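You operate a simulated robot arm through the tools that you are given. There is no shell and no other tool. Be economical: measure what you need, move in short steps, check, and stop when the job is done.

You are at the controls of a simulated robot arm. One attempt, no reset.

JOB
Wind the gold plate to 80 mm with the winding knob.
Fine: the rule beside the plate shows the mm; release lever at WIND, blue clamp knob loose to wind and tight again at the end; don't slide it by hand.

It is judged by the outcome, as a careful person would: the job done as asked, and still so three seconds after it is handed in. It fails if anything else is knocked over, pushed out of place, dropped, spilled or broken.

ROBOT AND FRAMES
A 6-joint arm with a two-finger gripper on a trunk, on a base that drives. Base frame: it is fixed to the floor where the robot stands at the start and does not move with it; the origin is under the middle of the robot, x ahead of it, y to its left, z up. Units: mm, degrees, N and s.
It reaches about 1298 mm from its shoulder. Its first joint turns from -149.0 to 149.0 degrees. Places, roughly: blue clamp knob [700, 100, 900]; gold plate [700, 200, 900]; release lever [700, 100, 1000]; winding knob [400, 200, 900]. Payload 1.57 kg.
The TCP is the grasp point between the finger pads, 21 mm short of the fingertips. In the tool frame z runs along the fingers and y along their closing line. Largest opening 70 mm; the body of the gripper starts 50 mm behind the TCP.
Orientation is told as [roll, pitch, yaw] about the base's x, y, z axes, in that order, counted from this pose: with the fingers straight down and closing along the base's y, the tool's x points along the base's -x, its y along +y and its z along -z.

CONTROLS
- The arm moves only by the tool send_rows. Its argument "increments" is a list of rows, each an object (a shift or turn left out is 0, a gripper value left out holds the last) with "linear": the shift along the tool's x, y, z in units of 500 mm (1.0 is 500 mm), a list of three; "rotation": the turn, a rotation vector about the tool's x, y, z in units of 45 degrees (1.0 is 45 degrees), a list of three. In form: [{"linear": [dx, dy, dz], "rotation": [rx, ry, rz]}, ...]. A call has 1 to 20 rows; each row is the pose to reach, as a shift and turn from the pose commanded when the call began, along the tool's axes at that moment. "hand" is the finger opening in mm, from 0 to 70, set as the call begins (left out, the last holds). A call with a number of a shift or a turn outside -1 to 1 is refused whole. A row lasts 0.2 s, in which the tool goes at most 50 mm and 8.6 degrees; a call with a longer step from one row to the next is refused whole, and so is a gripper value outside its range. Where a pose cannot be reached the arm comes as near as it can. A force on the tool above 50 N (or 10 N above the force at the start of the call, whichever is more), or a blocked arm, ends the call early, and 0.2 s more pass. The fingers move at their own pace and stop on an object; they squeeze with about 25 N. The grip force told is the motor's: it shows also when the fingers shut on nothing. Time passes only in rows, and 0.2 s behind the last, so rows that repeat a pose let the fingers close. It gives the time, the measured TCP pose, the force on the tool (base axes), the opening and the grip force at its end, in the units of the frame above (readings bear some noise), with the torque about the TCP (base axes, N m) and any sound that the robot's microphone picked up.
- Cameras (640 x 400 px; columns grow to the right, rows downward): "scene" is now at [20.7, 162.8, 1891]; the picture's right is [-0.07, -1.00, 0.00], its down [-0.86, 0.06, -0.51] and it looks along [0.51, -0.03, -0.86] (base axes); focal length 270 px, centre (320, 200). "wrist" rides on the gripper at [79, 4, -81] in the tool frame; the picture's right is [-0.05, 1.00, 0.00], its down [-0.67, -0.04, -0.74] and it looks along [-0.74, -0.04, 0.67] (tool axes); focal length 256 px, centre (320, 200). There is no depth. A picture from a camera that has moved, and an enlarged one, comes with that camera's place and axes in the base frame and with its lens.
- snapshot(camera): a new picture of that camera. The clock stands still meanwhile.
- slide_trunk(by): slides the trunk up (or, below 0, down) by that many mm; the arm and the scene camera ride with it, the base frame stays. It gives what a move gives, with no picture.
- base_move(legs): drives the robot by 1 to 6 legs, each [ahead, turn to the left] in mm and degrees, along the robot's own axes; the way and the turn of a leg run together, so that a leg with both is an arc; at most 1500 mm and 180 degrees a leg. The arm and the cameras ride along, it lands a little off, and it stops where it bumps. It gives what a move gives.
- pan_tilt(pan, tilt): turns the head with the scene camera to pan (to the left, within 155 degrees either way) and tilt (down, from -29 to 69), counted from straight ahead of the robot. It gives what a move gives.
- zoom(camera, box): a new picture of the part [left, top, right, bottom] of that camera's present view, enlarged. The clock stands still meanwhile.
- job_done(): hands the job in; it is judged then, once.

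Go step by step. Nothing tells you exact positions but the pictures and the camera data: compare them with the known pose of the tool, close in by small moves and look again before you grip or let go. The budget is 120 turns and 82 pictures, counting those below and the enlarged ones. Unless the task says otherwise, let go and move clear before handing in, and close with one line.

The tools are called after "Call:" by a JSON object that holds its "api" and its "payload". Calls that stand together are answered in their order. send_rows: Moves the arm, as the interface text tells. Its arguments: {"type":"object","properties":{"increments":{"type":"array","items":{"type":"object","properties":{"linear":{"type":"array","items":{"type":"number"}},"rotation":{"type":"array","items":{"type":"number"}}}}},"hand":{"type":"number"}},"required":["increments"]} The other tools are called the same way: slide_trunk (by) slides the trunk up or down; base_move (legs) drives the base; pan_tilt (pan, tilt) turns the head that bears the scene camera; snapshot (camera) takes a picture; zoom (camera, box) takes an enlarged picture of a part of a camera's view; job_done () hands the job in.

At the start:

```text
time: 0.0
tcp_pos: [688.8, 361.3, 1244.4]
tcp_rot: [0.0, 0.0, -0.3]
wrist_force: [-0.3, 0.4, -0.3]
torque: [-0.01, -0.03, 0.01]
opening: 70.0
gripper_force: 0.0
trunk travel left (down, up): [-926.0, 44.0]
robot x, y, heading: [0.0, -4.3, 0.1]
head pan, tilt: [-3.8, 59.5]
```

scene: 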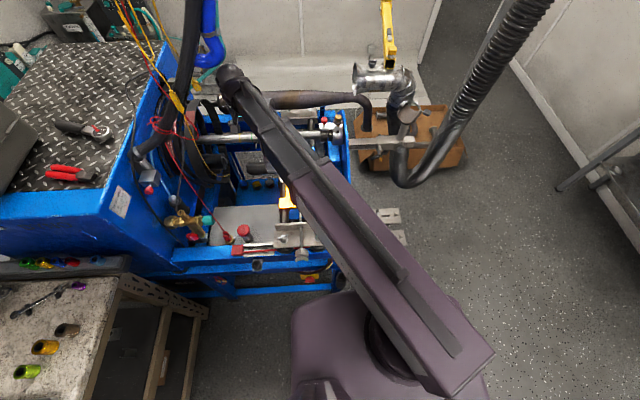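
wrist: 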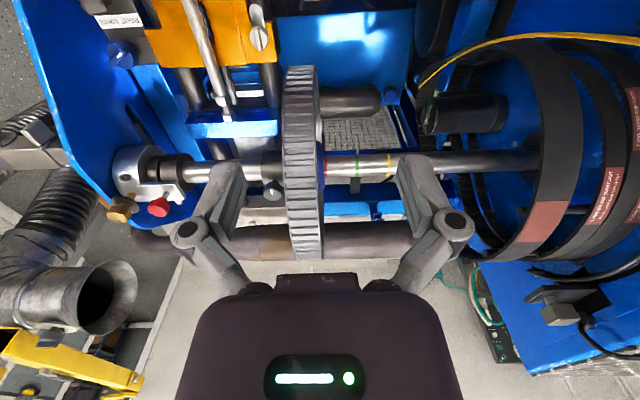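

I see a blue machine ahead with the arm blocking part of it. I'll enlarge the region where the plate, the knobs and the lever should be.

Call:
{"api": "zoom", "payload": {"camera": "scene", "box": [140, 170, 360, 310]}}

Call:
{"api": "zoom", "payload": {"camera": "wrist", "box": [100, 0, 420, 200]}}

```text
2.86 times, centred on (250, 240) of scene
camera zoom: at [20.7, 162.8, 1891.0], right [-0.07, -1.0, 0.0], down [-0.86, 0.06, -0.51], along [0.51, -0.03, -0.86], focal length 771 px, centre (520, 86)
```

zoom: 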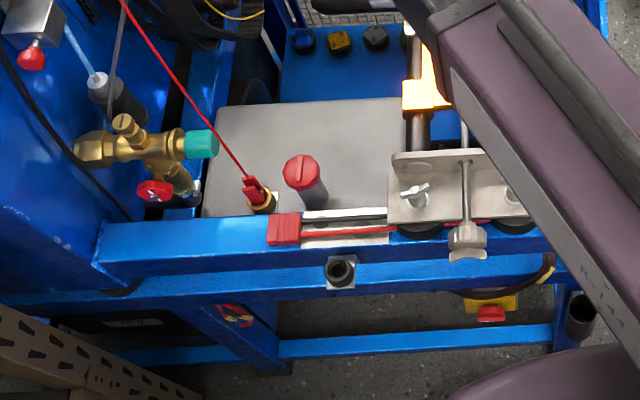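

```text
2.00 times, centred on (260, 100) of wrist
camera zoom: at [609.8, 365.1, 1326.9], right [0.06, 1.0, 0.0], down [0.67, -0.04, 0.74], along [0.74, -0.04, -0.67], focal length 512 px, centre (440, 400)
```

zoom: 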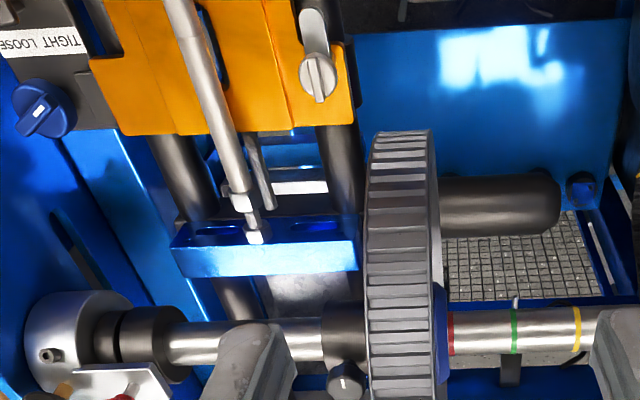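

The arm hides the plate, so I'll draw it back, up and to the right, then look again.

Call:
{"api": "send_rows", "payload": {"increments": [{"linear": [0.07, 0, -0.05]}, {"linear": [0.14, 0, -0.1]}, {"linear": [0.21, -0.04, -0.14]}, {"linear": [0.26, -0.1, -0.18]}, {"linear": [0.3, -0.17, -0.2]}, {"linear": [0.3, -0.26, -0.2]}, {"linear": [0.3, -0.35, -0.2]}, {"linear": [0.3, -0.44, -0.2]}, {"linear": [0.3, -0.53, -0.2]}, {"linear": [0.3, -0.62, -0.2]}, {"linear": [0.3, -0.71, -0.2]}, {"linear": [0.3, -0.8, -0.2]}]}}

Call:
{"api": "snapshot", "payload": {"camera": "scene"}}

Call:
{"api": "snapshot", "payload": {"camera": "wrist"}}

```text
time: 2.6
tcp_pos: [536.3, -33.4, 1244.2]
tcp_rot: [-0.1, 0.0, -0.1]
wrist_force: [1.0, 0.5, 0.2]
torque: [0.01, 0.02, -0.02]
opening: 70.0
gripper_force: 0.1
out of reach, approached as far as the arm can: row 1, 2, 3, 4, 5, 6, 7, 8, 9, 10, 11, 12
trunk travel left (down, up): [-926.0, 44.0]
robot x, y, heading: [0.2, -4.5, 0.1]
head pan, tilt: [-3.8, 59.5]
```

```text
77 pictures are left
camera scene: at [20.9, 162.1, 1891.0], right [-0.07, -1.0, 0.0], down [-0.86, 0.06, -0.51], along [0.51, -0.03, -0.86], focal length 270 px, centre (320, 200)
```

scene: 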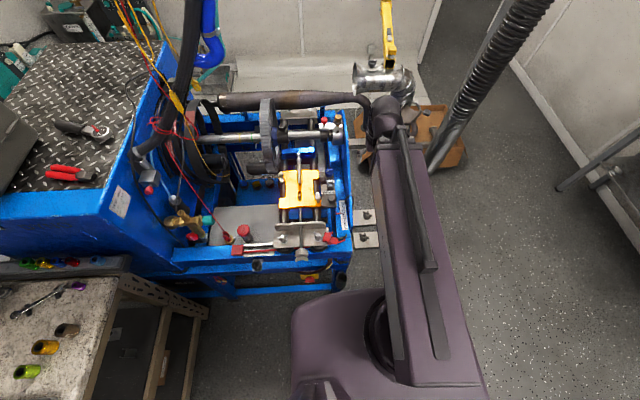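

```text
76 pictures are left
camera wrist: at [458.2, -28.3, 1326.9], right [0.06, 1.0, 0.0], down [0.67, -0.04, 0.74], along [0.74, -0.04, -0.67], focal length 256 px, centre (320, 200)
```

wrist: 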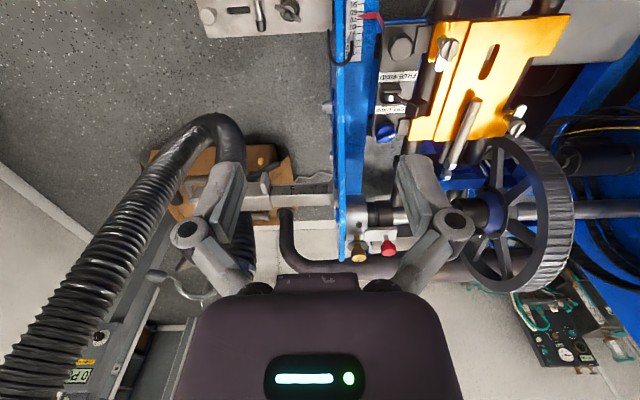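

The plate is in view now. I'll zoom in on the plate, rule, lever and knobs.

Call:
{"api": "zoom", "payload": {"camera": "scene", "box": [260, 145, 372, 270]}}

Call:
{"api": "zoom", "payload": {"camera": "wrist", "box": [330, 0, 570, 150]}}

```text
3.20 times, centred on (316, 208) of scene
camera zoom: at [20.9, 162.1, 1891.0], right [-0.07, -1.0, 0.0], down [-0.86, 0.06, -0.51], along [0.51, -0.03, -0.86], focal length 864 px, centre (333, 176)
```

zoom: 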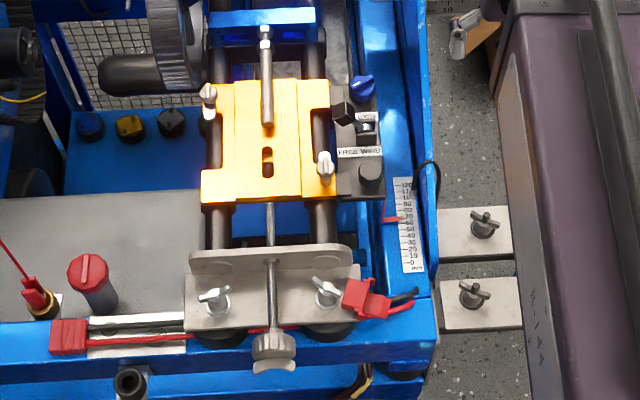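

```text
2.67 times, centred on (450, 75) of wrist
camera zoom: at [458.2, -28.3, 1326.9], right [0.06, 1.0, 0.0], down [0.67, -0.04, 0.74], along [0.74, -0.04, -0.67], focal length 683 px, centre (-27, 533)
```

zoom: 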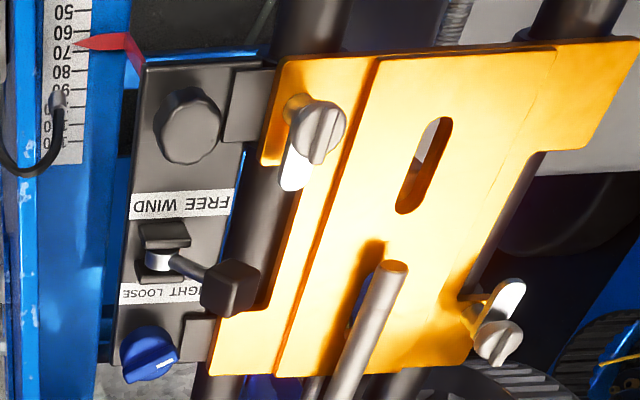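

The pointer reads about 64 and the lever's black grip leans left (to FREE). By triangulation the lever tip is about (666,110,962), the blue knob (731,79,926) and the winding knob (380,216,900). I'll try a small move first to learn the commanded reference.

Call:
{"api": "send_rows", "payload": {"increments": [{"linear": [-0.05, 0.08, 0.0]}, {"linear": [-0.1, 0.16, 0.0]}], "hand": 0}}

```text
time: 3.2
tcp_pos: [589.4, 49.1, 1243.3]
tcp_rot: [0.0, 0.0, -0.3]
wrist_force: [-0.2, 0.1, 0.1]
torque: [0.01, 0.01, 0.01]
opening: 0.0
gripper_force: 25.5
trunk travel left (down, up): [-926.0, 44.0]
robot x, y, heading: [-5.4, -2.3, 0.1]
head pan, tilt: [-3.8, 59.5]
```

Commands start from the reached pose. Now I'll go down above the lever area to look closely.

Call:
{"api": "send_rows", "payload": {"increments": [{"linear": [-0.04, 0.06, 0.06]}, {"linear": [-0.08, 0.122, 0.1]}, {"linear": [-0.08, 0.122, 0.18]}, {"linear": [-0.08, 0.122, 0.26]}, {"linear": [-0.08, 0.122, 0.31]}]}}

Call:
{"api": "snapshot", "payload": {"camera": "wrist"}}

Call:
{"api": "zoom", "payload": {"camera": "scene", "box": [260, 145, 372, 270]}}

```text
time: 4.4
tcp_pos: [630.4, 109.0, 1244.1]
tcp_rot: [-0.1, 0.0, -0.1]
wrist_force: [0.2, -0.1, 0.2]
torque: [-0.01, 0.0, 0.0]
opening: 0.0
gripper_force: 25.3
out of reach, approached as far as the arm can: row 1, 2, 3, 4, 5
trunk travel left (down, up): [-926.0, 44.0]
robot x, y, heading: [1.4, -2.8, 0.2]
head pan, tilt: [-3.8, 59.5]
```

```text
73 pictures are left
camera wrist: at [551.0, 113.9, 1327.0], right [0.06, 1.0, 0.0], down [0.67, -0.04, 0.74], along [0.74, -0.04, -0.67], focal length 256 px, centre (320, 200)
```

wrist: 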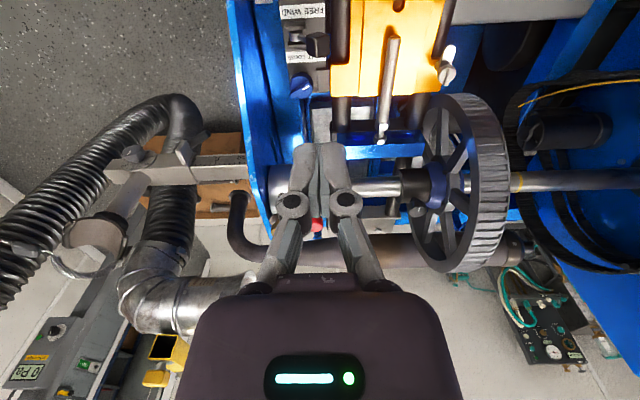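

```text
3.20 times, centred on (316, 208) of scene
camera zoom: at [20.5, 162.7, 1891.0], right [-0.07, -1.0, 0.0], down [-0.86, 0.06, -0.51], along [0.51, -0.03, -0.86], focal length 864 px, centre (333, 176)
```

zoom: 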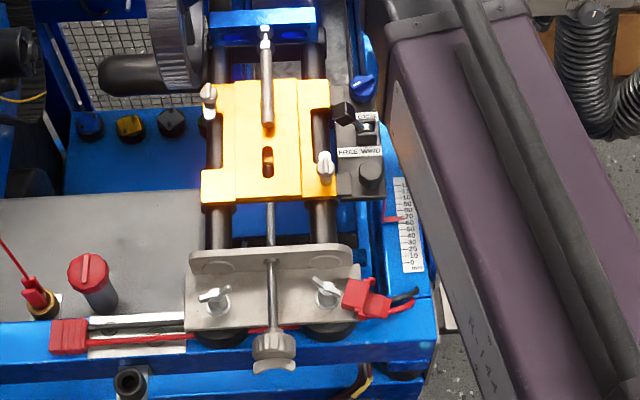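

Height won't change with the arm in this posture, so the trunk handles height. I'll lower the trunk 160 mm, well clear of everything.

Call:
{"api": "slide_trunk", "payload": {"by": -160}}

Call:
{"api": "snapshot", "payload": {"camera": "wrist"}}

```text
time: 6.2
tcp_pos: [629.7, 108.6, 1085.3]
tcp_rot: [0.0, 0.0, -0.2]
wrist_force: [-0.3, 0.2, 0.4]
torque: [-0.02, -0.01, -0.01]
opening: 0.0
gripper_force: 24.9
trunk travel left (down, up): [-766.0, 204.0]
robot x, y, heading: [-1.0, -4.5, 0.1]
head pan, tilt: [-3.8, 59.5]
```

```text
71 pictures are left
camera wrist: at [551.1, 113.8, 1167.0], right [0.06, 1.0, 0.0], down [0.67, -0.04, 0.74], along [0.74, -0.04, -0.67], focal length 256 px, centre (320, 200)
```

wrist: 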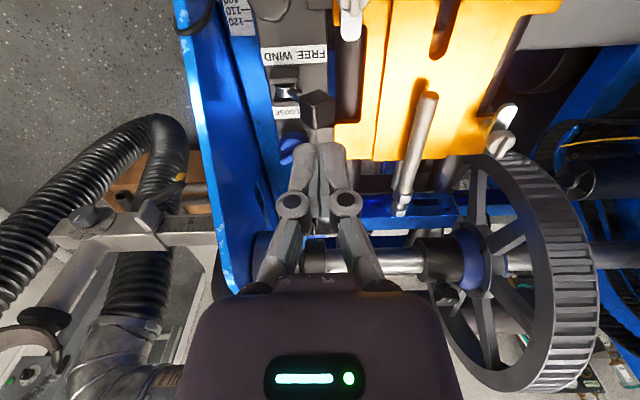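

Call:
{"api": "zoom", "payload": {"camera": "wrist", "box": [230, 20, 390, 170]}}

Call:
{"api": "zoom", "payload": {"camera": "scene", "box": [290, 130, 390, 230]}}

```text
2.67 times, centred on (310, 95) of wrist
camera zoom: at [551.1, 113.8, 1167.0], right [0.06, 1.0, 0.0], down [0.67, -0.04, 0.74], along [0.74, -0.04, -0.67], focal length 683 px, centre (347, 480)
```

zoom: 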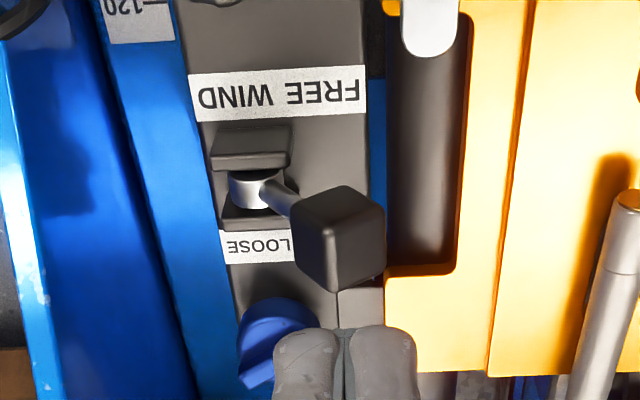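

```text
4.00 times, centred on (340, 180) of scene
camera zoom: at [20.6, 162.7, 1731.0], right [-0.07, -1.0, 0.0], down [-0.86, 0.06, -0.51], along [0.51, -0.03, -0.86], focal length 1080 px, centre (240, 280)
```

zoom: 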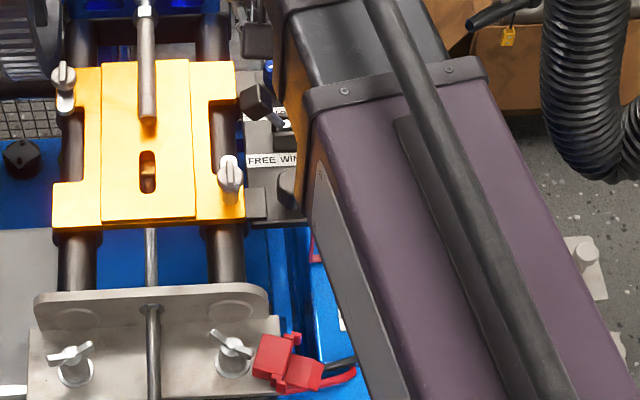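

FREE is on the left (+y) and WIND on the right (−y), and the lever grip leans to FREE at about (657,105,968). I'll put the closed fingers on its left side, lower them and then push right.

Call:
{"api": "send_rows", "payload": {"increments": [{"linear": [-0.03, 0.03, 0]}, {"linear": [-0.056, 0.061, 0]}, {"linear": [-0.056, 0.061, 0]}]}}

Call:
{"api": "slide_trunk", "payload": {"by": -80}}

Call:
{"api": "snapshot", "payload": {"camera": "wrist"}}

Call:
{"api": "zoom", "payload": {"camera": "scene", "box": [270, 100, 390, 200]}}

```text
time: 7.0
tcp_pos: [657.0, 138.9, 1084.3]
tcp_rot: [-0.1, 0.0, -0.2]
wrist_force: [-0.3, 0.1, -0.3]
torque: [-0.08, 0.0, -0.02]
opening: 0.0
gripper_force: 25.8
trunk travel left (down, up): [-766.0, 204.0]
robot x, y, heading: [-2.0, -1.1, 0.1]
head pan, tilt: [-3.8, 59.5]
```

```text
time: 8.2
tcp_pos: [658.3, 140.3, 1004.1]
tcp_rot: [0.1, -0.1, 0.0]
wrist_force: [0.2, 0.6, 0.2]
torque: [-0.02, 0.03, 0.0]
opening: 0.1
gripper_force: 25.0
trunk travel left (down, up): [-686.0, 284.0]
robot x, y, heading: [-0.9, -0.6, 0.0]
head pan, tilt: [-3.8, 59.5]
```

```text
68 pictures are left
camera wrist: at [578.4, 144.3, 1086.9], right [0.06, 1.0, 0.0], down [0.67, -0.04, 0.74], along [0.74, -0.04, -0.67], focal length 256 px, centre (320, 200)
```

wrist: 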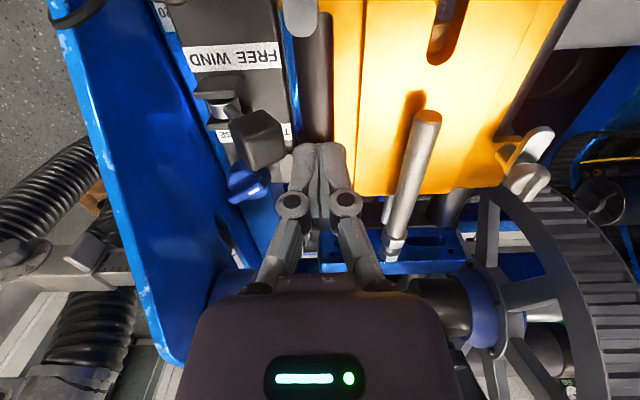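

```text
4.00 times, centred on (330, 150) of scene
camera zoom: at [20.6, 162.7, 1651.0], right [-0.07, -1.0, 0.0], down [-0.86, 0.06, -0.51], along [0.51, -0.03, -0.86], focal length 1080 px, centre (280, 400)
```

zoom: 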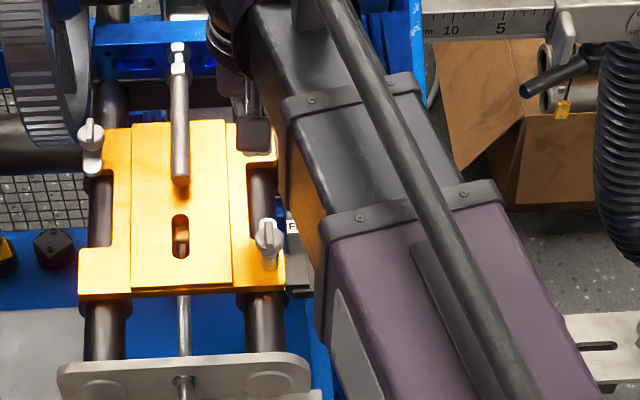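

Finger and grip positions match my estimate, with the plate top near z=959. I'll lower 13 mm so the tips stay above the plate, then push the lever grip to −y.

Call:
{"api": "slide_trunk", "payload": {"by": -13}}

Call:
{"api": "send_rows", "payload": {"increments": [{"linear": [0, -0.02, 0]}, {"linear": [0, -0.04, 0]}, {"linear": [0, -0.06, 0]}, {"linear": [0, -0.08, 0]}, {"linear": [0, -0.1, 0]}, {"linear": [0, -0.12, 0]}, {"linear": [0, -0.135, 0]}]}}

Call:
{"api": "snapshot", "payload": {"camera": "wrist"}}

```text
time: 8.8
tcp_pos: [655.8, 137.9, 991.9]
tcp_rot: [0.1, 0.0, 0.0]
wrist_force: [-1.4, -0.4, 0.4]
torque: [-0.05, 0.0, 0.0]
opening: 0.0
gripper_force: 24.9
trunk travel left (down, up): [-673.0, 297.0]
robot x, y, heading: [1.0, 1.2, 0.3]
head pan, tilt: [-3.8, 59.5]
```

```text
time: 9.6
tcp_pos: [655.9, 123.0, 993.2]
tcp_rot: [0.9, -0.2, 0.3]
wrist_force: [-0.9, 20.0, 24.8]
torque: [0.18, 0.09, 0.02]
opening: 0.0
gripper_force: 25.2
trunk travel left (down, up): [-673.0, 297.0]
robot x, y, heading: [-2.1, -5.0, 0.3]
head pan, tilt: [-3.8, 59.5]
stopped in row 3: the force on the tool passed its limit at 62 N (the readings are from after the stop); the commanded pose is now the measured one
```

```text
66 pictures are left
camera wrist: at [577.9, 125.6, 1075.1], right [0.05, 1.0, 0.02], down [0.66, -0.05, 0.75], along [0.75, -0.03, -0.67], focal length 256 px, centre (320, 200)
```

wrist: 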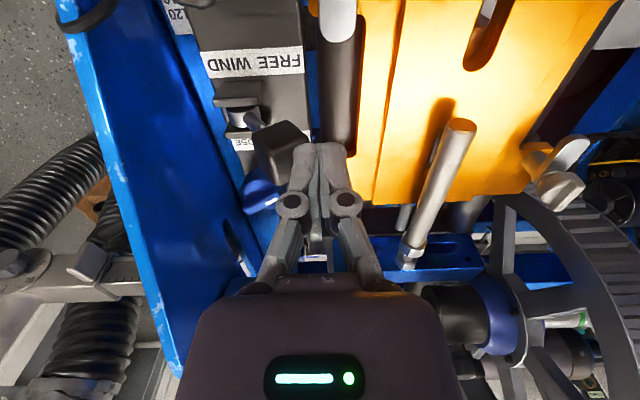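

The push hit the tilted top face of the grip because the tips were level with its upper corner. I'll back off, go about 12 mm deeper (the plate edge is near y≈152, so there's room) and push again.

Call:
{"api": "send_rows", "payload": {"increments": [{"linear": [0, 0.016, 0], "rotation": [0.02, 0, 0]}, {"linear": [0, 0.031, 0], "rotation": [0.02, 0, 0]}, {"linear": [0, 0.031, 0], "rotation": [0.02, 0, 0]}]}}

Call:
{"api": "slide_trunk", "payload": {"by": -12}}

Call:
{"api": "snapshot", "payload": {"camera": "wrist"}}

```text
time: 10.3
tcp_pos: [658.9, 134.6, 992.1]
tcp_rot: [-0.4, -0.2, 0.0]
wrist_force: [0.0, 0.7, 0.1]
torque: [0.0, 0.0, 0.0]
opening: 0.0
gripper_force: 25.0
trunk travel left (down, up): [-673.0, 297.0]
robot x, y, heading: [4.3, -2.6, 0.1]
head pan, tilt: [-3.8, 59.5]
```

```text
time: 10.9
tcp_pos: [658.4, 136.2, 979.4]
tcp_rot: [-0.3, -0.1, 0.2]
wrist_force: [-0.5, -0.4, -0.7]
torque: [0.0, -0.01, -0.02]
opening: 0.0
gripper_force: 24.5
trunk travel left (down, up): [-661.0, 309.0]
robot x, y, heading: [-0.1, -0.9, -0.1]
head pan, tilt: [-3.8, 59.5]
```

```text
65 pictures are left
camera wrist: at [579.5, 139.3, 1061.7], right [0.05, 1.0, 0.0], down [0.66, -0.03, 0.75], along [0.75, -0.04, -0.67], focal length 256 px, centre (320, 200)
```

wrist: 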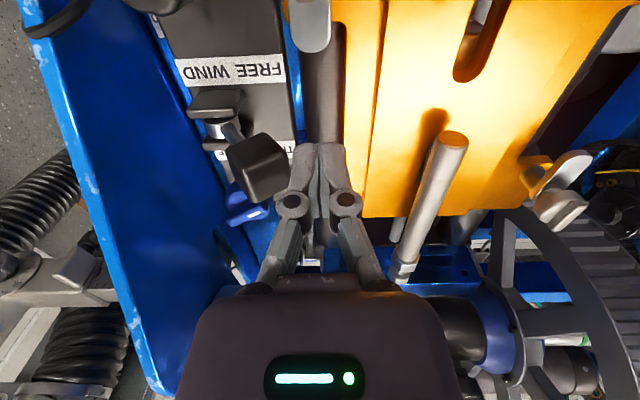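

No contact on the way down and the lever is still at FREE. Pushing now.

Call:
{"api": "send_rows", "payload": {"increments": [{"linear": [0, -0.015, 0]}, {"linear": [0, -0.03, 0]}, {"linear": [0, -0.045, 0]}, {"linear": [0, -0.06, 0]}, {"linear": [0, -0.075, 0]}, {"linear": [0, -0.09, 0]}, {"linear": [0, -0.105, 0]}, {"linear": [0, -0.12, 0]}, {"linear": [0, -0.13, 0]}]}}

Call:
{"api": "snapshot", "payload": {"camera": "wrist"}}

```text
time: 12.9
tcp_pos: [658.8, 71.8, 978.9]
tcp_rot: [-0.1, -0.1, 0.1]
wrist_force: [-1.2, 15.8, -0.8]
torque: [0.26, 0.0, -0.03]
opening: 0.2
gripper_force: 25.0
trunk travel left (down, up): [-661.0, 309.0]
robot x, y, heading: [0.9, -6.8, -0.0]
head pan, tilt: [-3.8, 59.5]
```

```text
64 pictures are left
camera wrist: at [580.1, 77.1, 1061.6], right [0.05, 1.0, 0.0], down [0.66, -0.03, 0.75], along [0.75, -0.04, -0.67], focal length 256 px, centre (320, 200)
```

wrist: 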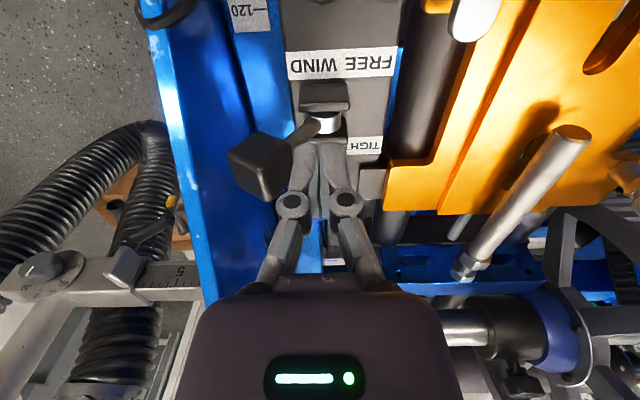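

The lever has gone over to the WIND side. I'll push a little more to seat it, then back off and raise to check.

Call:
{"api": "send_rows", "payload": {"increments": [{"linear": [0, -0.012, 0]}, {"linear": [0, -0.02, 0]}]}}

Call:
{"api": "send_rows", "payload": {"increments": [{"linear": [0, 0.03, 0]}, {"linear": [0, 0.05, 0]}, {"linear": [0, 0.05, 0]}]}}

Call:
{"api": "slide_trunk", "payload": {"by": 100}}

Call:
{"api": "snapshot", "payload": {"camera": "wrist"}}

```text
time: 13.5
tcp_pos: [658.3, 72.1, 979.4]
tcp_rot: [0.9, 0.0, 0.4]
wrist_force: [-0.2, 22.5, 3.0]
torque: [0.36, 0.07, -0.02]
opening: 0.1
gripper_force: 24.5
trunk travel left (down, up): [-661.0, 309.0]
robot x, y, heading: [-2.8, -3.6, 0.3]
head pan, tilt: [-3.8, 59.5]
stopped in row 2: the force on the tool passed its limit at 54 N (the readings are from after the stop); the commanded pose is now the measured one
```

```text
time: 14.3
tcp_pos: [659.5, 93.9, 980.3]
tcp_rot: [0.6, -0.1, 0.3]
wrist_force: [0.2, -0.5, 0.4]
torque: [-0.01, 0.01, 0.0]
opening: 0.0
gripper_force: 25.7
trunk travel left (down, up): [-661.0, 309.0]
robot x, y, heading: [-1.5, -2.1, 0.1]
head pan, tilt: [-3.8, 59.5]
```

```text
time: 15.6
tcp_pos: [659.0, 93.0, 1080.0]
tcp_rot: [0.6, -0.2, 0.3]
wrist_force: [0.3, -0.2, 0.1]
torque: [0.0, 0.03, -0.01]
opening: 0.0
gripper_force: 25.3
trunk travel left (down, up): [-761.0, 209.0]
robot x, y, heading: [-0.3, -5.1, -0.2]
head pan, tilt: [-3.8, 59.5]
```

```text
63 pictures are left
camera wrist: at [580.6, 97.4, 1161.7], right [0.05, 1.0, 0.01], down [0.67, -0.04, 0.75], along [0.75, -0.03, -0.67], focal length 256 px, centre (320, 200)
```

wrist: 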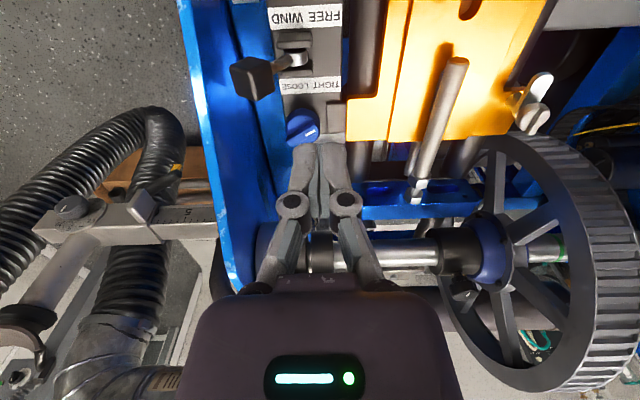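

The lever sits at WIND. Next I'll look closely at the blue clamp knob and its mark.

Call:
{"api": "zoom", "payload": {"camera": "wrist", "box": [255, 60, 355, 160]}}

```text
4.00 times, centred on (305, 110) of wrist
camera zoom: at [580.6, 97.4, 1161.7], right [0.05, 1.0, 0.01], down [0.67, -0.04, 0.75], along [0.75, -0.03, -0.67], focal length 1024 px, centre (380, 560)
```

zoom: 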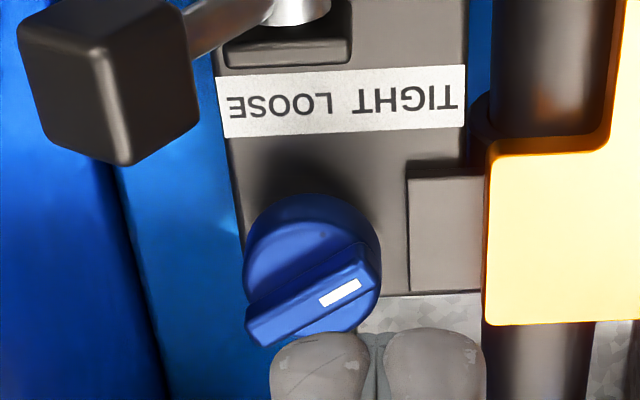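

The clamp knob is a disc with a grip bar, its mark toward TIGHT (bar about 126° from +x), at about (722,75,938). I'll go above it and yaw the gripper −54° so the fingers straddle the bar.

Call:
{"api": "send_rows", "payload": {"increments": [{"linear": [-0.06, -0.02, 0], "rotation": [0.013, 0, 0]}, {"linear": [-0.126, -0.035, 0], "rotation": [0.013, 0, 0.15]}, {"linear": [-0.126, -0.035, 0], "rotation": [0.013, 0, 0.3]}, {"linear": [-0.126, -0.035, 0], "rotation": [0.013, 0, 0.45]}, {"linear": [-0.126, -0.035, 0], "rotation": [0.013, 0, 0.6]}], "hand": 40}}

Call:
{"api": "send_rows", "payload": {"increments": [{"rotation": [0, 0, 0.15]}, {"rotation": [0, 0, 0.3]}, {"rotation": [0, 0, 0.45]}, {"rotation": [0, 0, 0.6]}]}}

Call:
{"api": "snapshot", "payload": {"camera": "wrist"}}

```text
time: 16.8
tcp_pos: [723.0, 76.5, 1080.0]
tcp_rot: [0.0, 0.1, -26.8]
wrist_force: [0.4, 1.0, -0.1]
torque: [0.01, 0.01, -0.02]
opening: 39.9
gripper_force: 0.0
trunk travel left (down, up): [-761.0, 209.0]
robot x, y, heading: [-1.9, -4.8, -0.1]
head pan, tilt: [-3.8, 59.5]
```

```text
time: 17.8
tcp_pos: [722.6, 77.9, 1079.6]
tcp_rot: [0.1, 0.1, -53.9]
wrist_force: [-0.8, -1.0, 0.5]
torque: [0.01, -0.02, -0.01]
opening: 40.0
gripper_force: 0.1
trunk travel left (down, up): [-761.0, 209.0]
robot x, y, heading: [-2.8, -2.7, 0.1]
head pan, tilt: [-3.8, 59.5]
```

```text
61 pictures are left
camera wrist: at [679.7, 143.4, 1162.0], right [0.84, 0.55, 0.0], down [0.36, -0.56, 0.74], along [0.41, -0.62, -0.67], focal length 256 px, centre (320, 200)
```

wrist: 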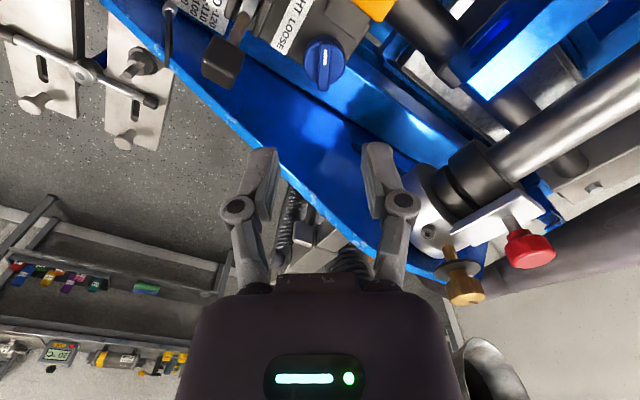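

The bar is aligned with the fingers' gap. I'll lower 90 mm to just above the knob and check again.

Call:
{"api": "slide_trunk", "payload": {"by": -90}}

Call:
{"api": "snapshot", "payload": {"camera": "wrist"}}

```text
time: 19.1
tcp_pos: [722.7, 76.2, 990.5]
tcp_rot: [0.0, 0.1, -53.8]
wrist_force: [0.9, -0.5, 0.1]
torque: [-0.03, -0.01, 0.0]
opening: 40.0
gripper_force: 0.0
trunk travel left (down, up): [-671.0, 299.0]
robot x, y, heading: [0.5, -5.0, -0.1]
head pan, tilt: [-3.8, 59.5]
```

```text
60 pictures are left
camera wrist: at [679.5, 143.3, 1072.0], right [0.84, 0.55, 0.0], down [0.37, -0.56, 0.74], along [0.41, -0.62, -0.67], focal length 256 px, centre (320, 200)
```

wrist: 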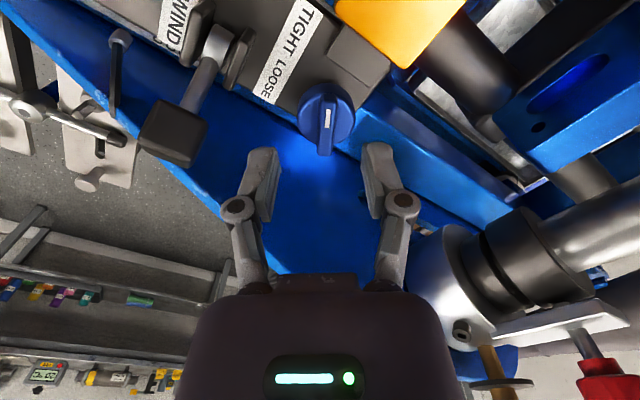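

The knob centre comes out near (728,76,933). I'll shift 4–5 mm, lower 38 mm and look before closing.

Call:
{"api": "send_rows", "payload": {"increments": [{"linear": [-0.006, 0.008, 0]}, {"linear": [-0.006, 0.008, 0]}]}}

Call:
{"api": "slide_trunk", "payload": {"by": -36}}

Call:
{"api": "zoom", "payload": {"camera": "wrist", "box": [200, 80, 440, 240]}}

```text
time: 19.6
tcp_pos: [727.6, 77.2, 989.6]
tcp_rot: [0.0, 0.0, -53.7]
wrist_force: [0.0, 0.5, 0.0]
torque: [-0.04, 0.0, 0.01]
opening: 40.1
gripper_force: 0.1
trunk travel left (down, up): [-671.0, 299.0]
robot x, y, heading: [-1.5, -4.8, -0.0]
head pan, tilt: [-3.8, 59.5]
```

```text
time: 20.4
tcp_pos: [727.9, 76.7, 953.7]
tcp_rot: [0.0, 0.2, -53.8]
wrist_force: [1.1, 0.3, -0.5]
torque: [0.02, 0.0, -0.03]
opening: 40.2
gripper_force: 0.1
trunk travel left (down, up): [-635.0, 335.0]
robot x, y, heading: [1.3, -2.4, 0.1]
head pan, tilt: [-3.8, 59.5]
```

```text
2.50 times, centred on (320, 160) of wrist
camera zoom: at [684.7, 143.8, 1036.0], right [0.84, 0.55, 0.0], down [0.37, -0.56, 0.74], along [0.41, -0.62, -0.67], focal length 640 px, centre (320, 300)
```

zoom: 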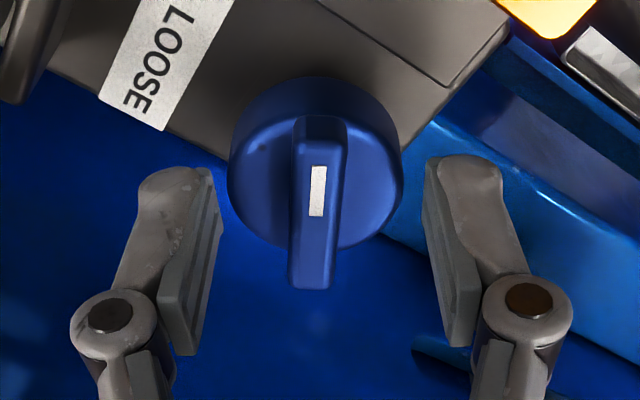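

Fingers straddle the bar. I'll lower 2 mm more and close.

Call:
{"api": "slide_trunk", "payload": {"by": -2}}

Call:
{"api": "send_rows", "payload": {"increments": [{"linear": [0, 0, 0]}, {"linear": [0, 0, 0]}, {"linear": [0, 0, 0]}], "hand": 0}}

Call:
{"api": "zoom", "payload": {"camera": "wrist", "box": [200, 80, 440, 240]}}

```text
time: 21.0
tcp_pos: [726.8, 77.7, 951.2]
tcp_rot: [0.0, 0.0, -53.7]
wrist_force: [0.9, -1.1, 0.2]
torque: [-0.01, -0.01, -0.01]
opening: 39.8
gripper_force: 0.1
trunk travel left (down, up): [-633.0, 337.0]
robot x, y, heading: [0.6, -3.4, 0.4]
head pan, tilt: [-3.8, 59.5]
```

```text
time: 21.8
tcp_pos: [725.4, 77.5, 953.8]
tcp_rot: [0.2, 0.0, -53.7]
wrist_force: [4.3, 2.7, 44.6]
torque: [0.04, 0.11, 0.01]
opening: 10.3
gripper_force: 32.2
trunk travel left (down, up): [-633.0, 337.0]
robot x, y, heading: [-2.4, -3.7, 0.1]
head pan, tilt: [-3.8, 59.5]
```

```text
2.50 times, centred on (320, 160) of wrist
camera zoom: at [682.5, 143.9, 1036.3], right [0.84, 0.55, 0.0], down [0.36, -0.56, 0.75], along [0.41, -0.62, -0.67], focal length 640 px, centre (320, 300)
```

zoom: 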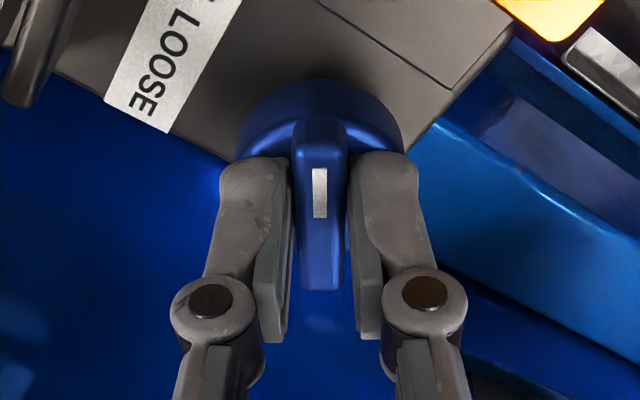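

The bar is gripped (10 mm opening), but the tips press on the disc. I'll raise the trunk 3 mm to unload before turning.

Call:
{"api": "slide_trunk", "payload": {"by": 3}}

```text
time: 22.3
tcp_pos: [727.1, 77.1, 953.3]
tcp_rot: [-0.2, 0.1, -53.8]
wrist_force: [-7.8, 0.7, -6.9]
torque: [-0.33, -0.08, 0.01]
opening: 9.8
gripper_force: 32.0
trunk travel left (down, up): [-636.0, 334.0]
robot x, y, heading: [1.0, -4.5, 0.2]
head pan, tilt: [-3.8, 59.5]
```

Unloaded. Turning counter-clockwise (toward LOOSE) 45°.

Call:
{"api": "send_rows", "payload": {"increments": [{"rotation": [0, 0, -0.15]}, {"rotation": [0, 0, -0.3]}, {"rotation": [0, 0, -0.45]}, {"rotation": [0, 0, -0.6]}, {"rotation": [0, 0, -0.75]}, {"rotation": [0, 0, -0.9]}, {"rotation": [0, 0, -1.0]}]}}

Call:
{"api": "zoom", "payload": {"camera": "wrist", "box": [200, 80, 440, 240]}}

```text
time: 23.9
tcp_pos: [725.9, 75.3, 954.8]
tcp_rot: [0.0, 0.2, -8.5]
wrist_force: [-19.7, -18.3, -14.8]
torque: [-0.36, 0.25, -0.07]
opening: 9.8
gripper_force: 31.6
trunk travel left (down, up): [-636.0, 334.0]
robot x, y, heading: [0.1, -3.0, 0.1]
head pan, tilt: [-3.8, 59.5]
```

```text
2.50 times, centred on (320, 160) of wrist
camera zoom: at [649.4, 91.5, 1037.6], right [0.2, 0.98, 0.0], down [0.66, -0.14, 0.74], along [0.73, -0.15, -0.67], focal length 640 px, centre (320, 300)
```

zoom: 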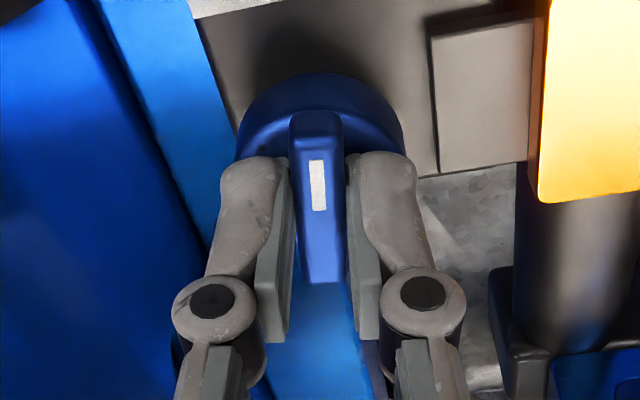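

It turned cleanly with a small side force. I'll correct about 1.5 mm and carry on turning.

Call:
{"api": "send_rows", "payload": {"increments": [{"linear": [0.003, -0.003, 0], "rotation": [0, 0, -0.15]}, {"linear": [0.003, -0.003, 0], "rotation": [0, 0, -0.3]}, {"linear": [0.003, -0.003, 0], "rotation": [0, 0, -0.45]}, {"linear": [0.003, -0.003, 0], "rotation": [0, 0, -0.6]}, {"linear": [0.003, -0.003, 0], "rotation": [0, 0, -0.75]}, {"linear": [0.003, -0.003, 0], "rotation": [0, 0, -0.9]}, {"linear": [0.003, -0.003, 0], "rotation": [0, 0, -1.0]}]}}

Call:
{"api": "zoom", "payload": {"camera": "wrist", "box": [200, 80, 440, 240]}}

```text
time: 25.5
tcp_pos: [724.8, 74.8, 955.3]
tcp_rot: [0.0, -0.1, 36.3]
wrist_force: [4.6, -20.9, 10.9]
torque: [0.06, -0.69, -0.04]
opening: 9.5
gripper_force: 32.2
trunk travel left (down, up): [-636.0, 334.0]
robot x, y, heading: [-0.3, -3.8, 0.1]
head pan, tilt: [-3.8, 59.5]
```

```text
2.50 times, centred on (320, 160) of wrist
camera zoom: at [660.0, 30.3, 1037.3], right [-0.55, 0.84, 0.0], down [0.56, 0.37, 0.75], along [0.62, 0.41, -0.67], focal length 640 px, centre (320, 300)
```

zoom: 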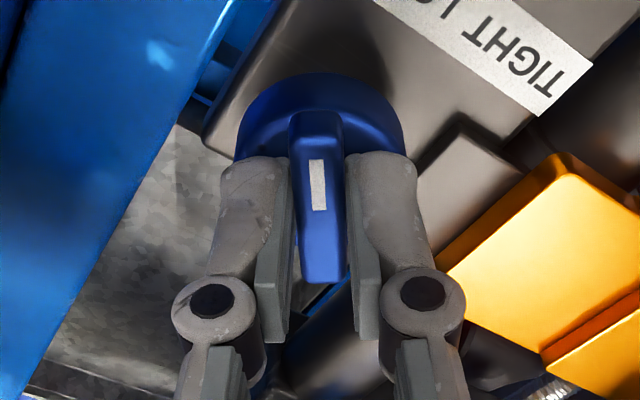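

Still turning freely at 90°. I'll add about 20° so the mark points to LOOSE (symmetric with TIGHT), watching for a stop.

Call:
{"api": "send_rows", "payload": {"increments": [{"linear": [0, -0.003, 0], "rotation": [0, 0, -0.1]}, {"linear": [0, -0.003, 0], "rotation": [0, 0, -0.2]}, {"linear": [0, -0.003, 0], "rotation": [0, 0, -0.3]}, {"linear": [0, -0.003, 0], "rotation": [0, 0, -0.4]}]}}

Call:
{"api": "zoom", "payload": {"camera": "wrist", "box": [200, 80, 440, 240]}}

```text
time: 26.5
tcp_pos: [727.4, 73.9, 954.7]
tcp_rot: [0.0, 0.0, 54.3]
wrist_force: [2.8, -17.6, 10.0]
torque: [-0.03, -0.33, -0.05]
opening: 9.9
gripper_force: 32.3
trunk travel left (down, up): [-636.0, 334.0]
robot x, y, heading: [-1.6, -3.8, -0.1]
head pan, tilt: [-3.8, 59.5]
```

```text
2.50 times, centred on (320, 160) of wrist
camera zoom: at [677.3, 11.5, 1037.3], right [-0.78, 0.63, 0.0], down [0.42, 0.52, 0.75], along [0.47, 0.58, -0.67], focal length 640 px, centre (320, 300)
```

zoom: 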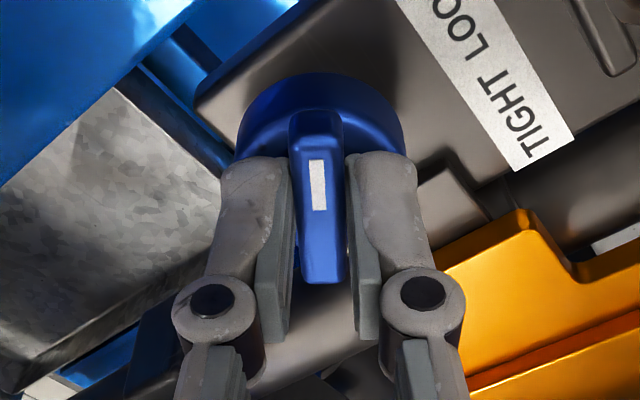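

The mark has been turned 108° and now points to the LOOSE side. I'll release, raise and check.

Call:
{"api": "send_rows", "payload": {"increments": [{"linear": [0, 0, 0]}, {"linear": [0, 0, 0]}], "hand": 40}}

Call:
{"api": "slide_trunk", "payload": {"by": 140}}

Call:
{"api": "send_rows", "payload": {"increments": [{"rotation": [0, 0, 0.17]}, {"rotation": [0, 0, 0.34]}, {"rotation": [0, 0, 0.51]}, {"rotation": [0, 0, 0.68]}, {"rotation": [0, 0, 0.85]}, {"rotation": [0, 0, 1.0]}]}}

Call:
{"api": "snapshot", "payload": {"camera": "wrist"}}

```text
time: 27.1
tcp_pos: [728.0, 76.1, 955.2]
tcp_rot: [0.1, -0.2, 54.3]
wrist_force: [0.2, 0.0, -0.3]
torque: [0.04, 0.0, 0.04]
opening: 39.8
gripper_force: 0.0
trunk travel left (down, up): [-636.0, 334.0]
robot x, y, heading: [-0.6, -0.7, -0.0]
head pan, tilt: [-3.8, 59.5]
```

```text
time: 28.8
tcp_pos: [727.6, 74.4, 1093.1]
tcp_rot: [0.1, 0.0, 54.3]
wrist_force: [-0.5, 0.7, -1.0]
torque: [0.02, 0.0, 0.02]
opening: 39.8
gripper_force: 0.1
trunk travel left (down, up): [-776.0, 194.0]
robot x, y, heading: [-1.1, 1.2, 0.3]
head pan, tilt: [-3.8, 59.5]
```

```text
time: 30.2
tcp_pos: [728.9, 75.5, 1092.9]
tcp_rot: [0.1, 0.1, 9.2]
wrist_force: [-0.3, -0.7, 0.7]
torque: [-0.02, -0.01, 0.01]
opening: 40.0
gripper_force: 0.0
trunk travel left (down, up): [-776.0, 194.0]
robot x, y, heading: [-2.1, -4.9, -0.3]
head pan, tilt: [-3.8, 59.5]
```

```text
54 pictures are left
camera wrist: at [648.9, 66.8, 1176.9], right [-0.11, 0.99, 0.0], down [0.66, 0.07, 0.74], along [0.74, 0.08, -0.67], focal length 256 px, centre (320, 200)
```

wrist: 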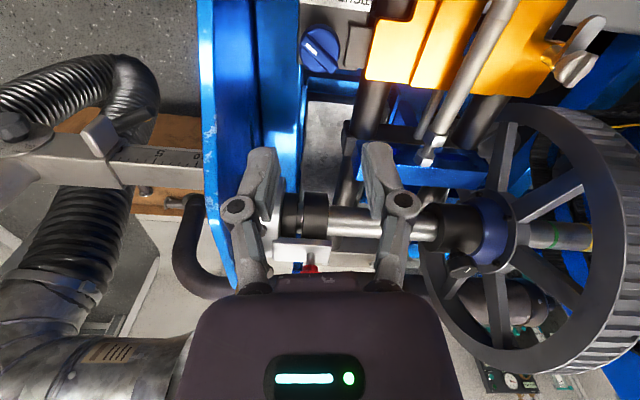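

Clamp mark is now on the LOOSE side and the lever is at WIND. For the winding knob I need the fingers along +x, so the robot must back away. I'll check behind it first.

Call:
{"api": "pan_tilt", "payload": {"pan": 150, "tilt": 45}}

Call:
{"api": "snapshot", "payload": {"camera": "scene"}}

```text
time: 32.5
tcp_pos: [726.2, 74.8, 1094.6]
tcp_rot: [0.1, 0.0, 9.4]
wrist_force: [0.3, -0.7, 0.1]
torque: [0.01, 0.0, 0.0]
opening: 39.9
gripper_force: 0.1
trunk travel left (down, up): [-776.0, 194.0]
robot x, y, heading: [0.8, -4.1, -0.2]
head pan, tilt: [150.0, 45.0]
```

```text
53 pictures are left
camera scene: at [-116.8, 207.9, 1759.9], right [0.5, 0.87, 0.0], down [0.61, -0.35, -0.71], along [-0.61, 0.35, -0.71], focal length 270 px, centre (320, 200)
```

scene: 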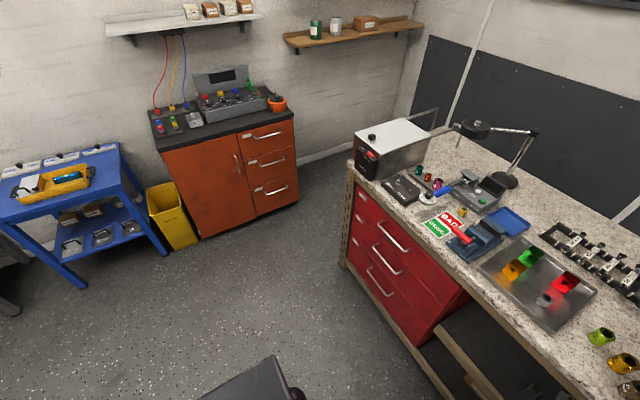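

Plenty of clear floor behind. I'll back up 450 mm (tool stays above everything at z≈1093) and face the camera forward again.

Call:
{"api": "base_move", "payload": {"legs": [[-450, 0]]}}

Call:
{"api": "pan_tilt", "payload": {"pan": 0, "tilt": 45}}

Call:
{"api": "snapshot", "payload": {"camera": "scene"}}

```text
time: 35.7
tcp_pos: [282.8, 77.9, 1095.0]
tcp_rot: [0.0, 0.0, 9.5]
wrist_force: [-0.8, 0.4, -0.2]
torque: [0.02, -0.02, -0.02]
opening: 40.1
gripper_force: 0.1
trunk travel left (down, up): [-776.0, 194.0]
robot x, y, heading: [-444.0, -4.0, 0.7]
head pan, tilt: [150.0, 45.0]
```

```text
time: 38.1
tcp_pos: [283.7, 76.5, 1094.1]
tcp_rot: [0.1, 0.0, 9.5]
wrist_force: [-0.4, 0.1, 0.5]
torque: [0.01, 0.0, 0.03]
opening: 40.0
gripper_force: 0.0
trunk travel left (down, up): [-776.0, 194.0]
robot x, y, heading: [-444.3, -1.5, 0.7]
head pan, tilt: [0.0, 45.0]
```

```text
52 pictures are left
camera scene: at [-409.8, 167.1, 1759.9], right [0.01, -1.0, 0.0], down [-0.71, -0.01, -0.71], along [0.71, 0.01, -0.71], focal length 270 px, centre (320, 200)
```

scene: 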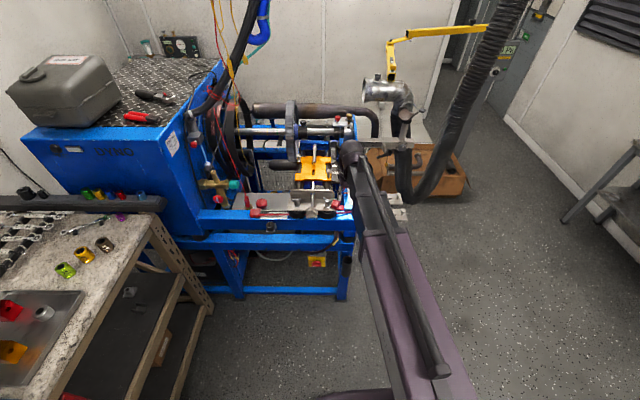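

The view is clear. Now I'll test tilting the gripper to point along +x here in free space.

Call:
{"api": "send_rows", "payload": {"increments": [{"rotation": [0, 0, 0.1]}, {"rotation": [0, 0, 0.2]}]}}

Call:
{"api": "send_rows", "payload": {"increments": [{"rotation": [0, -0.15, 0]}, {"rotation": [0, -0.3, 0]}, {"rotation": [0, -0.45, 0]}, {"rotation": [0, -0.6, 0]}, {"rotation": [0, -0.75, 0]}, {"rotation": [0, -0.9, 0]}, {"rotation": [0, -1.0, 0]}]}}

Call:
{"api": "send_rows", "payload": {"increments": [{"rotation": [0, -0.15, 0]}, {"rotation": [0, -0.3, 0]}, {"rotation": [0, -0.45, 0]}, {"rotation": [0, -0.6, 0]}, {"rotation": [0, -0.75, 0]}, {"rotation": [0, -0.9, 0]}, {"rotation": [0, -1.0, 0]}]}}

Call:
{"api": "snapshot", "payload": {"camera": "scene"}}

```text
time: 38.7
tcp_pos: [284.8, 78.2, 1093.9]
tcp_rot: [0.0, 0.0, 0.5]
wrist_force: [0.4, -0.4, 0.3]
torque: [0.0, 0.01, 0.02]
opening: 40.2
gripper_force: 0.0
trunk travel left (down, up): [-776.0, 194.0]
robot x, y, heading: [-445.9, -6.6, 0.3]
head pan, tilt: [0.0, 45.0]
```

```text
time: 40.3
tcp_pos: [284.4, 78.5, 1150.0]
tcp_rot: [0.1, -44.8, 0.6]
wrist_force: [-1.2, -0.2, 0.3]
torque: [0.02, 0.01, -0.01]
opening: 39.9
gripper_force: 0.0
out of reach, approached as far as the arm can: row 2, 3, 4, 5, 6, 7
trunk travel left (down, up): [-776.0, 194.0]
robot x, y, heading: [-445.4, -4.4, 0.7]
head pan, tilt: [0.0, 45.0]
```

```text
time: 41.9
tcp_pos: [283.9, 76.5, 1280.3]
tcp_rot: [66.1, -89.8, -65.5]
wrist_force: [0.5, -0.5, 0.5]
torque: [0.02, 0.02, 0.01]
opening: 40.1
gripper_force: 0.1
out of reach, approached as far as the arm can: row 1, 2, 3, 4, 5, 6, 7
trunk travel left (down, up): [-776.0, 194.0]
robot x, y, heading: [-440.3, -1.9, 0.5]
head pan, tilt: [0.0, 45.0]
```

```text
51 pictures are left
camera scene: at [-409.9, 167.0, 1759.9], right [0.01, -1.0, 0.0], down [-0.71, -0.01, -0.71], along [0.71, 0.01, -0.71], focal length 270 px, centre (320, 200)
```

scene: 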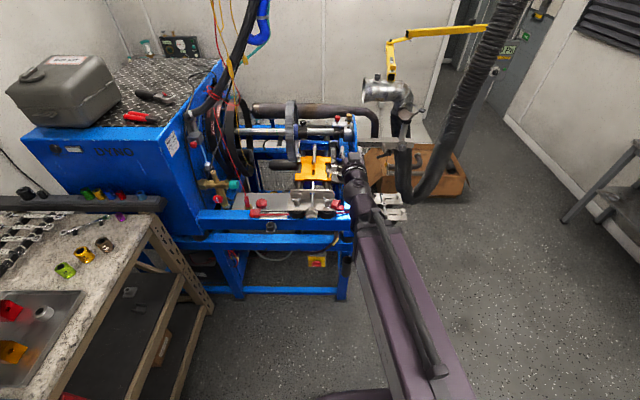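

The wrist can point along +x, and height comes from the trunk. Now I'll zoom in on the winding knob to locate it and see its shape.

Call:
{"api": "zoom", "payload": {"camera": "scene", "box": [250, 140, 370, 230]}}

```text
4.44 times, centred on (310, 185) of scene
camera zoom: at [-409.9, 167.0, 1759.9], right [0.01, -1.0, 0.0], down [-0.71, -0.01, -0.71], along [0.71, 0.01, -0.71], focal length 1200 px, centre (364, 267)
```

zoom: 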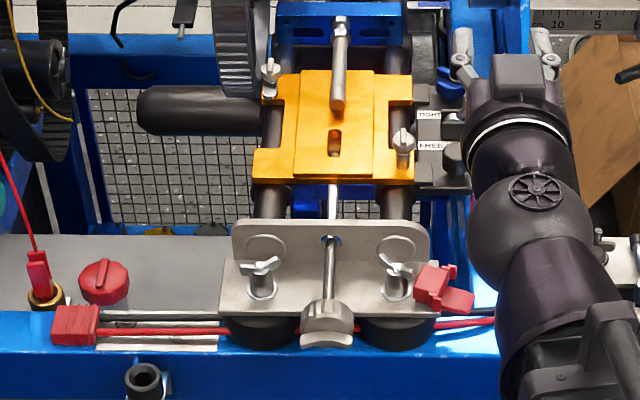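

Triangulation gives the winding knob at about (384,216,886). I'll move sideways to y≈215, staying at x≈284, and lower the trunk.

Call:
{"api": "send_rows", "payload": {"increments": [{"linear": [0, 0.08, 0]}, {"linear": [0, 0.16, 0]}, {"linear": [0, 0.24, 0]}, {"linear": [0, 0.277, 0]}, {"linear": [0, 0.277, 0]}], "hand": 70}}

Call:
{"api": "slide_trunk", "payload": {"by": -330}}

Call:
{"api": "snapshot", "payload": {"camera": "wrist"}}

Call:
{"api": "snapshot", "payload": {"camera": "scene"}}

```text
time: 43.1
tcp_pos: [283.5, 214.9, 1279.6]
tcp_rot: [35.4, -89.9, -34.7]
wrist_force: [0.5, -0.5, 0.1]
torque: [0.02, 0.01, -0.04]
opening: 70.1
gripper_force: 0.1
trunk travel left (down, up): [-776.0, 194.0]
robot x, y, heading: [-442.4, -3.7, 0.5]
head pan, tilt: [0.0, 45.0]
```

```text
time: 46.3
tcp_pos: [282.5, 214.6, 950.3]
tcp_rot: [31.5, -89.9, -31.0]
wrist_force: [0.5, 0.7, 0.2]
torque: [-0.03, 0.0, 0.0]
opening: 70.2
gripper_force: 0.1
trunk travel left (down, up): [-446.0, 524.0]
robot x, y, heading: [-442.4, -2.6, 0.8]
head pan, tilt: [0.0, 45.0]
```

```text
49 pictures are left
camera wrist: at [202.3, 218.8, 872.4], right [-0.01, 1.0, 0.05], down [-0.74, -0.04, 0.67], along [0.67, -0.03, 0.74], focal length 256 px, centre (320, 200)
```

wrist: 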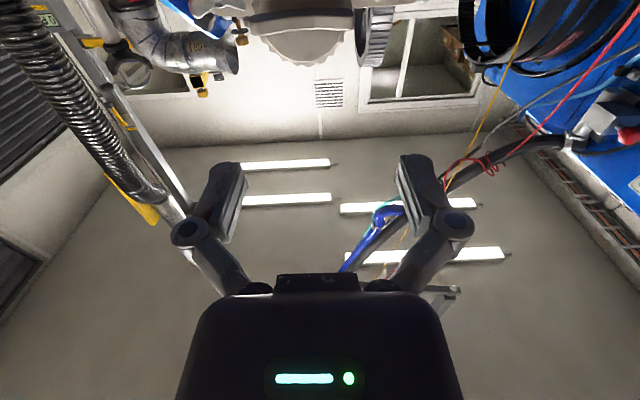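

```text
48 pictures are left
camera scene: at [-409.9, 167.1, 1429.9], right [0.01, -1.0, 0.0], down [-0.71, -0.01, -0.71], along [0.71, 0.01, -0.71], focal length 270 px, centre (320, 200)
```

scene: 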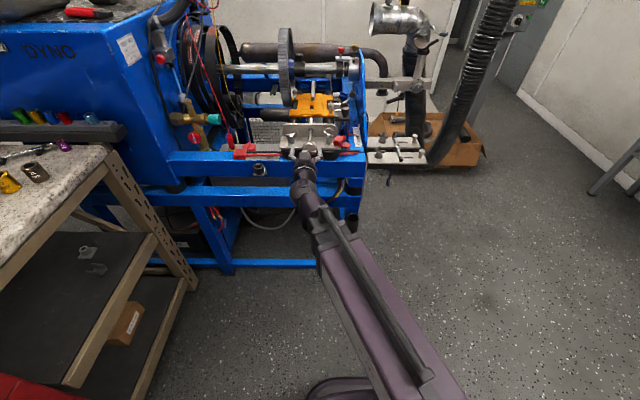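

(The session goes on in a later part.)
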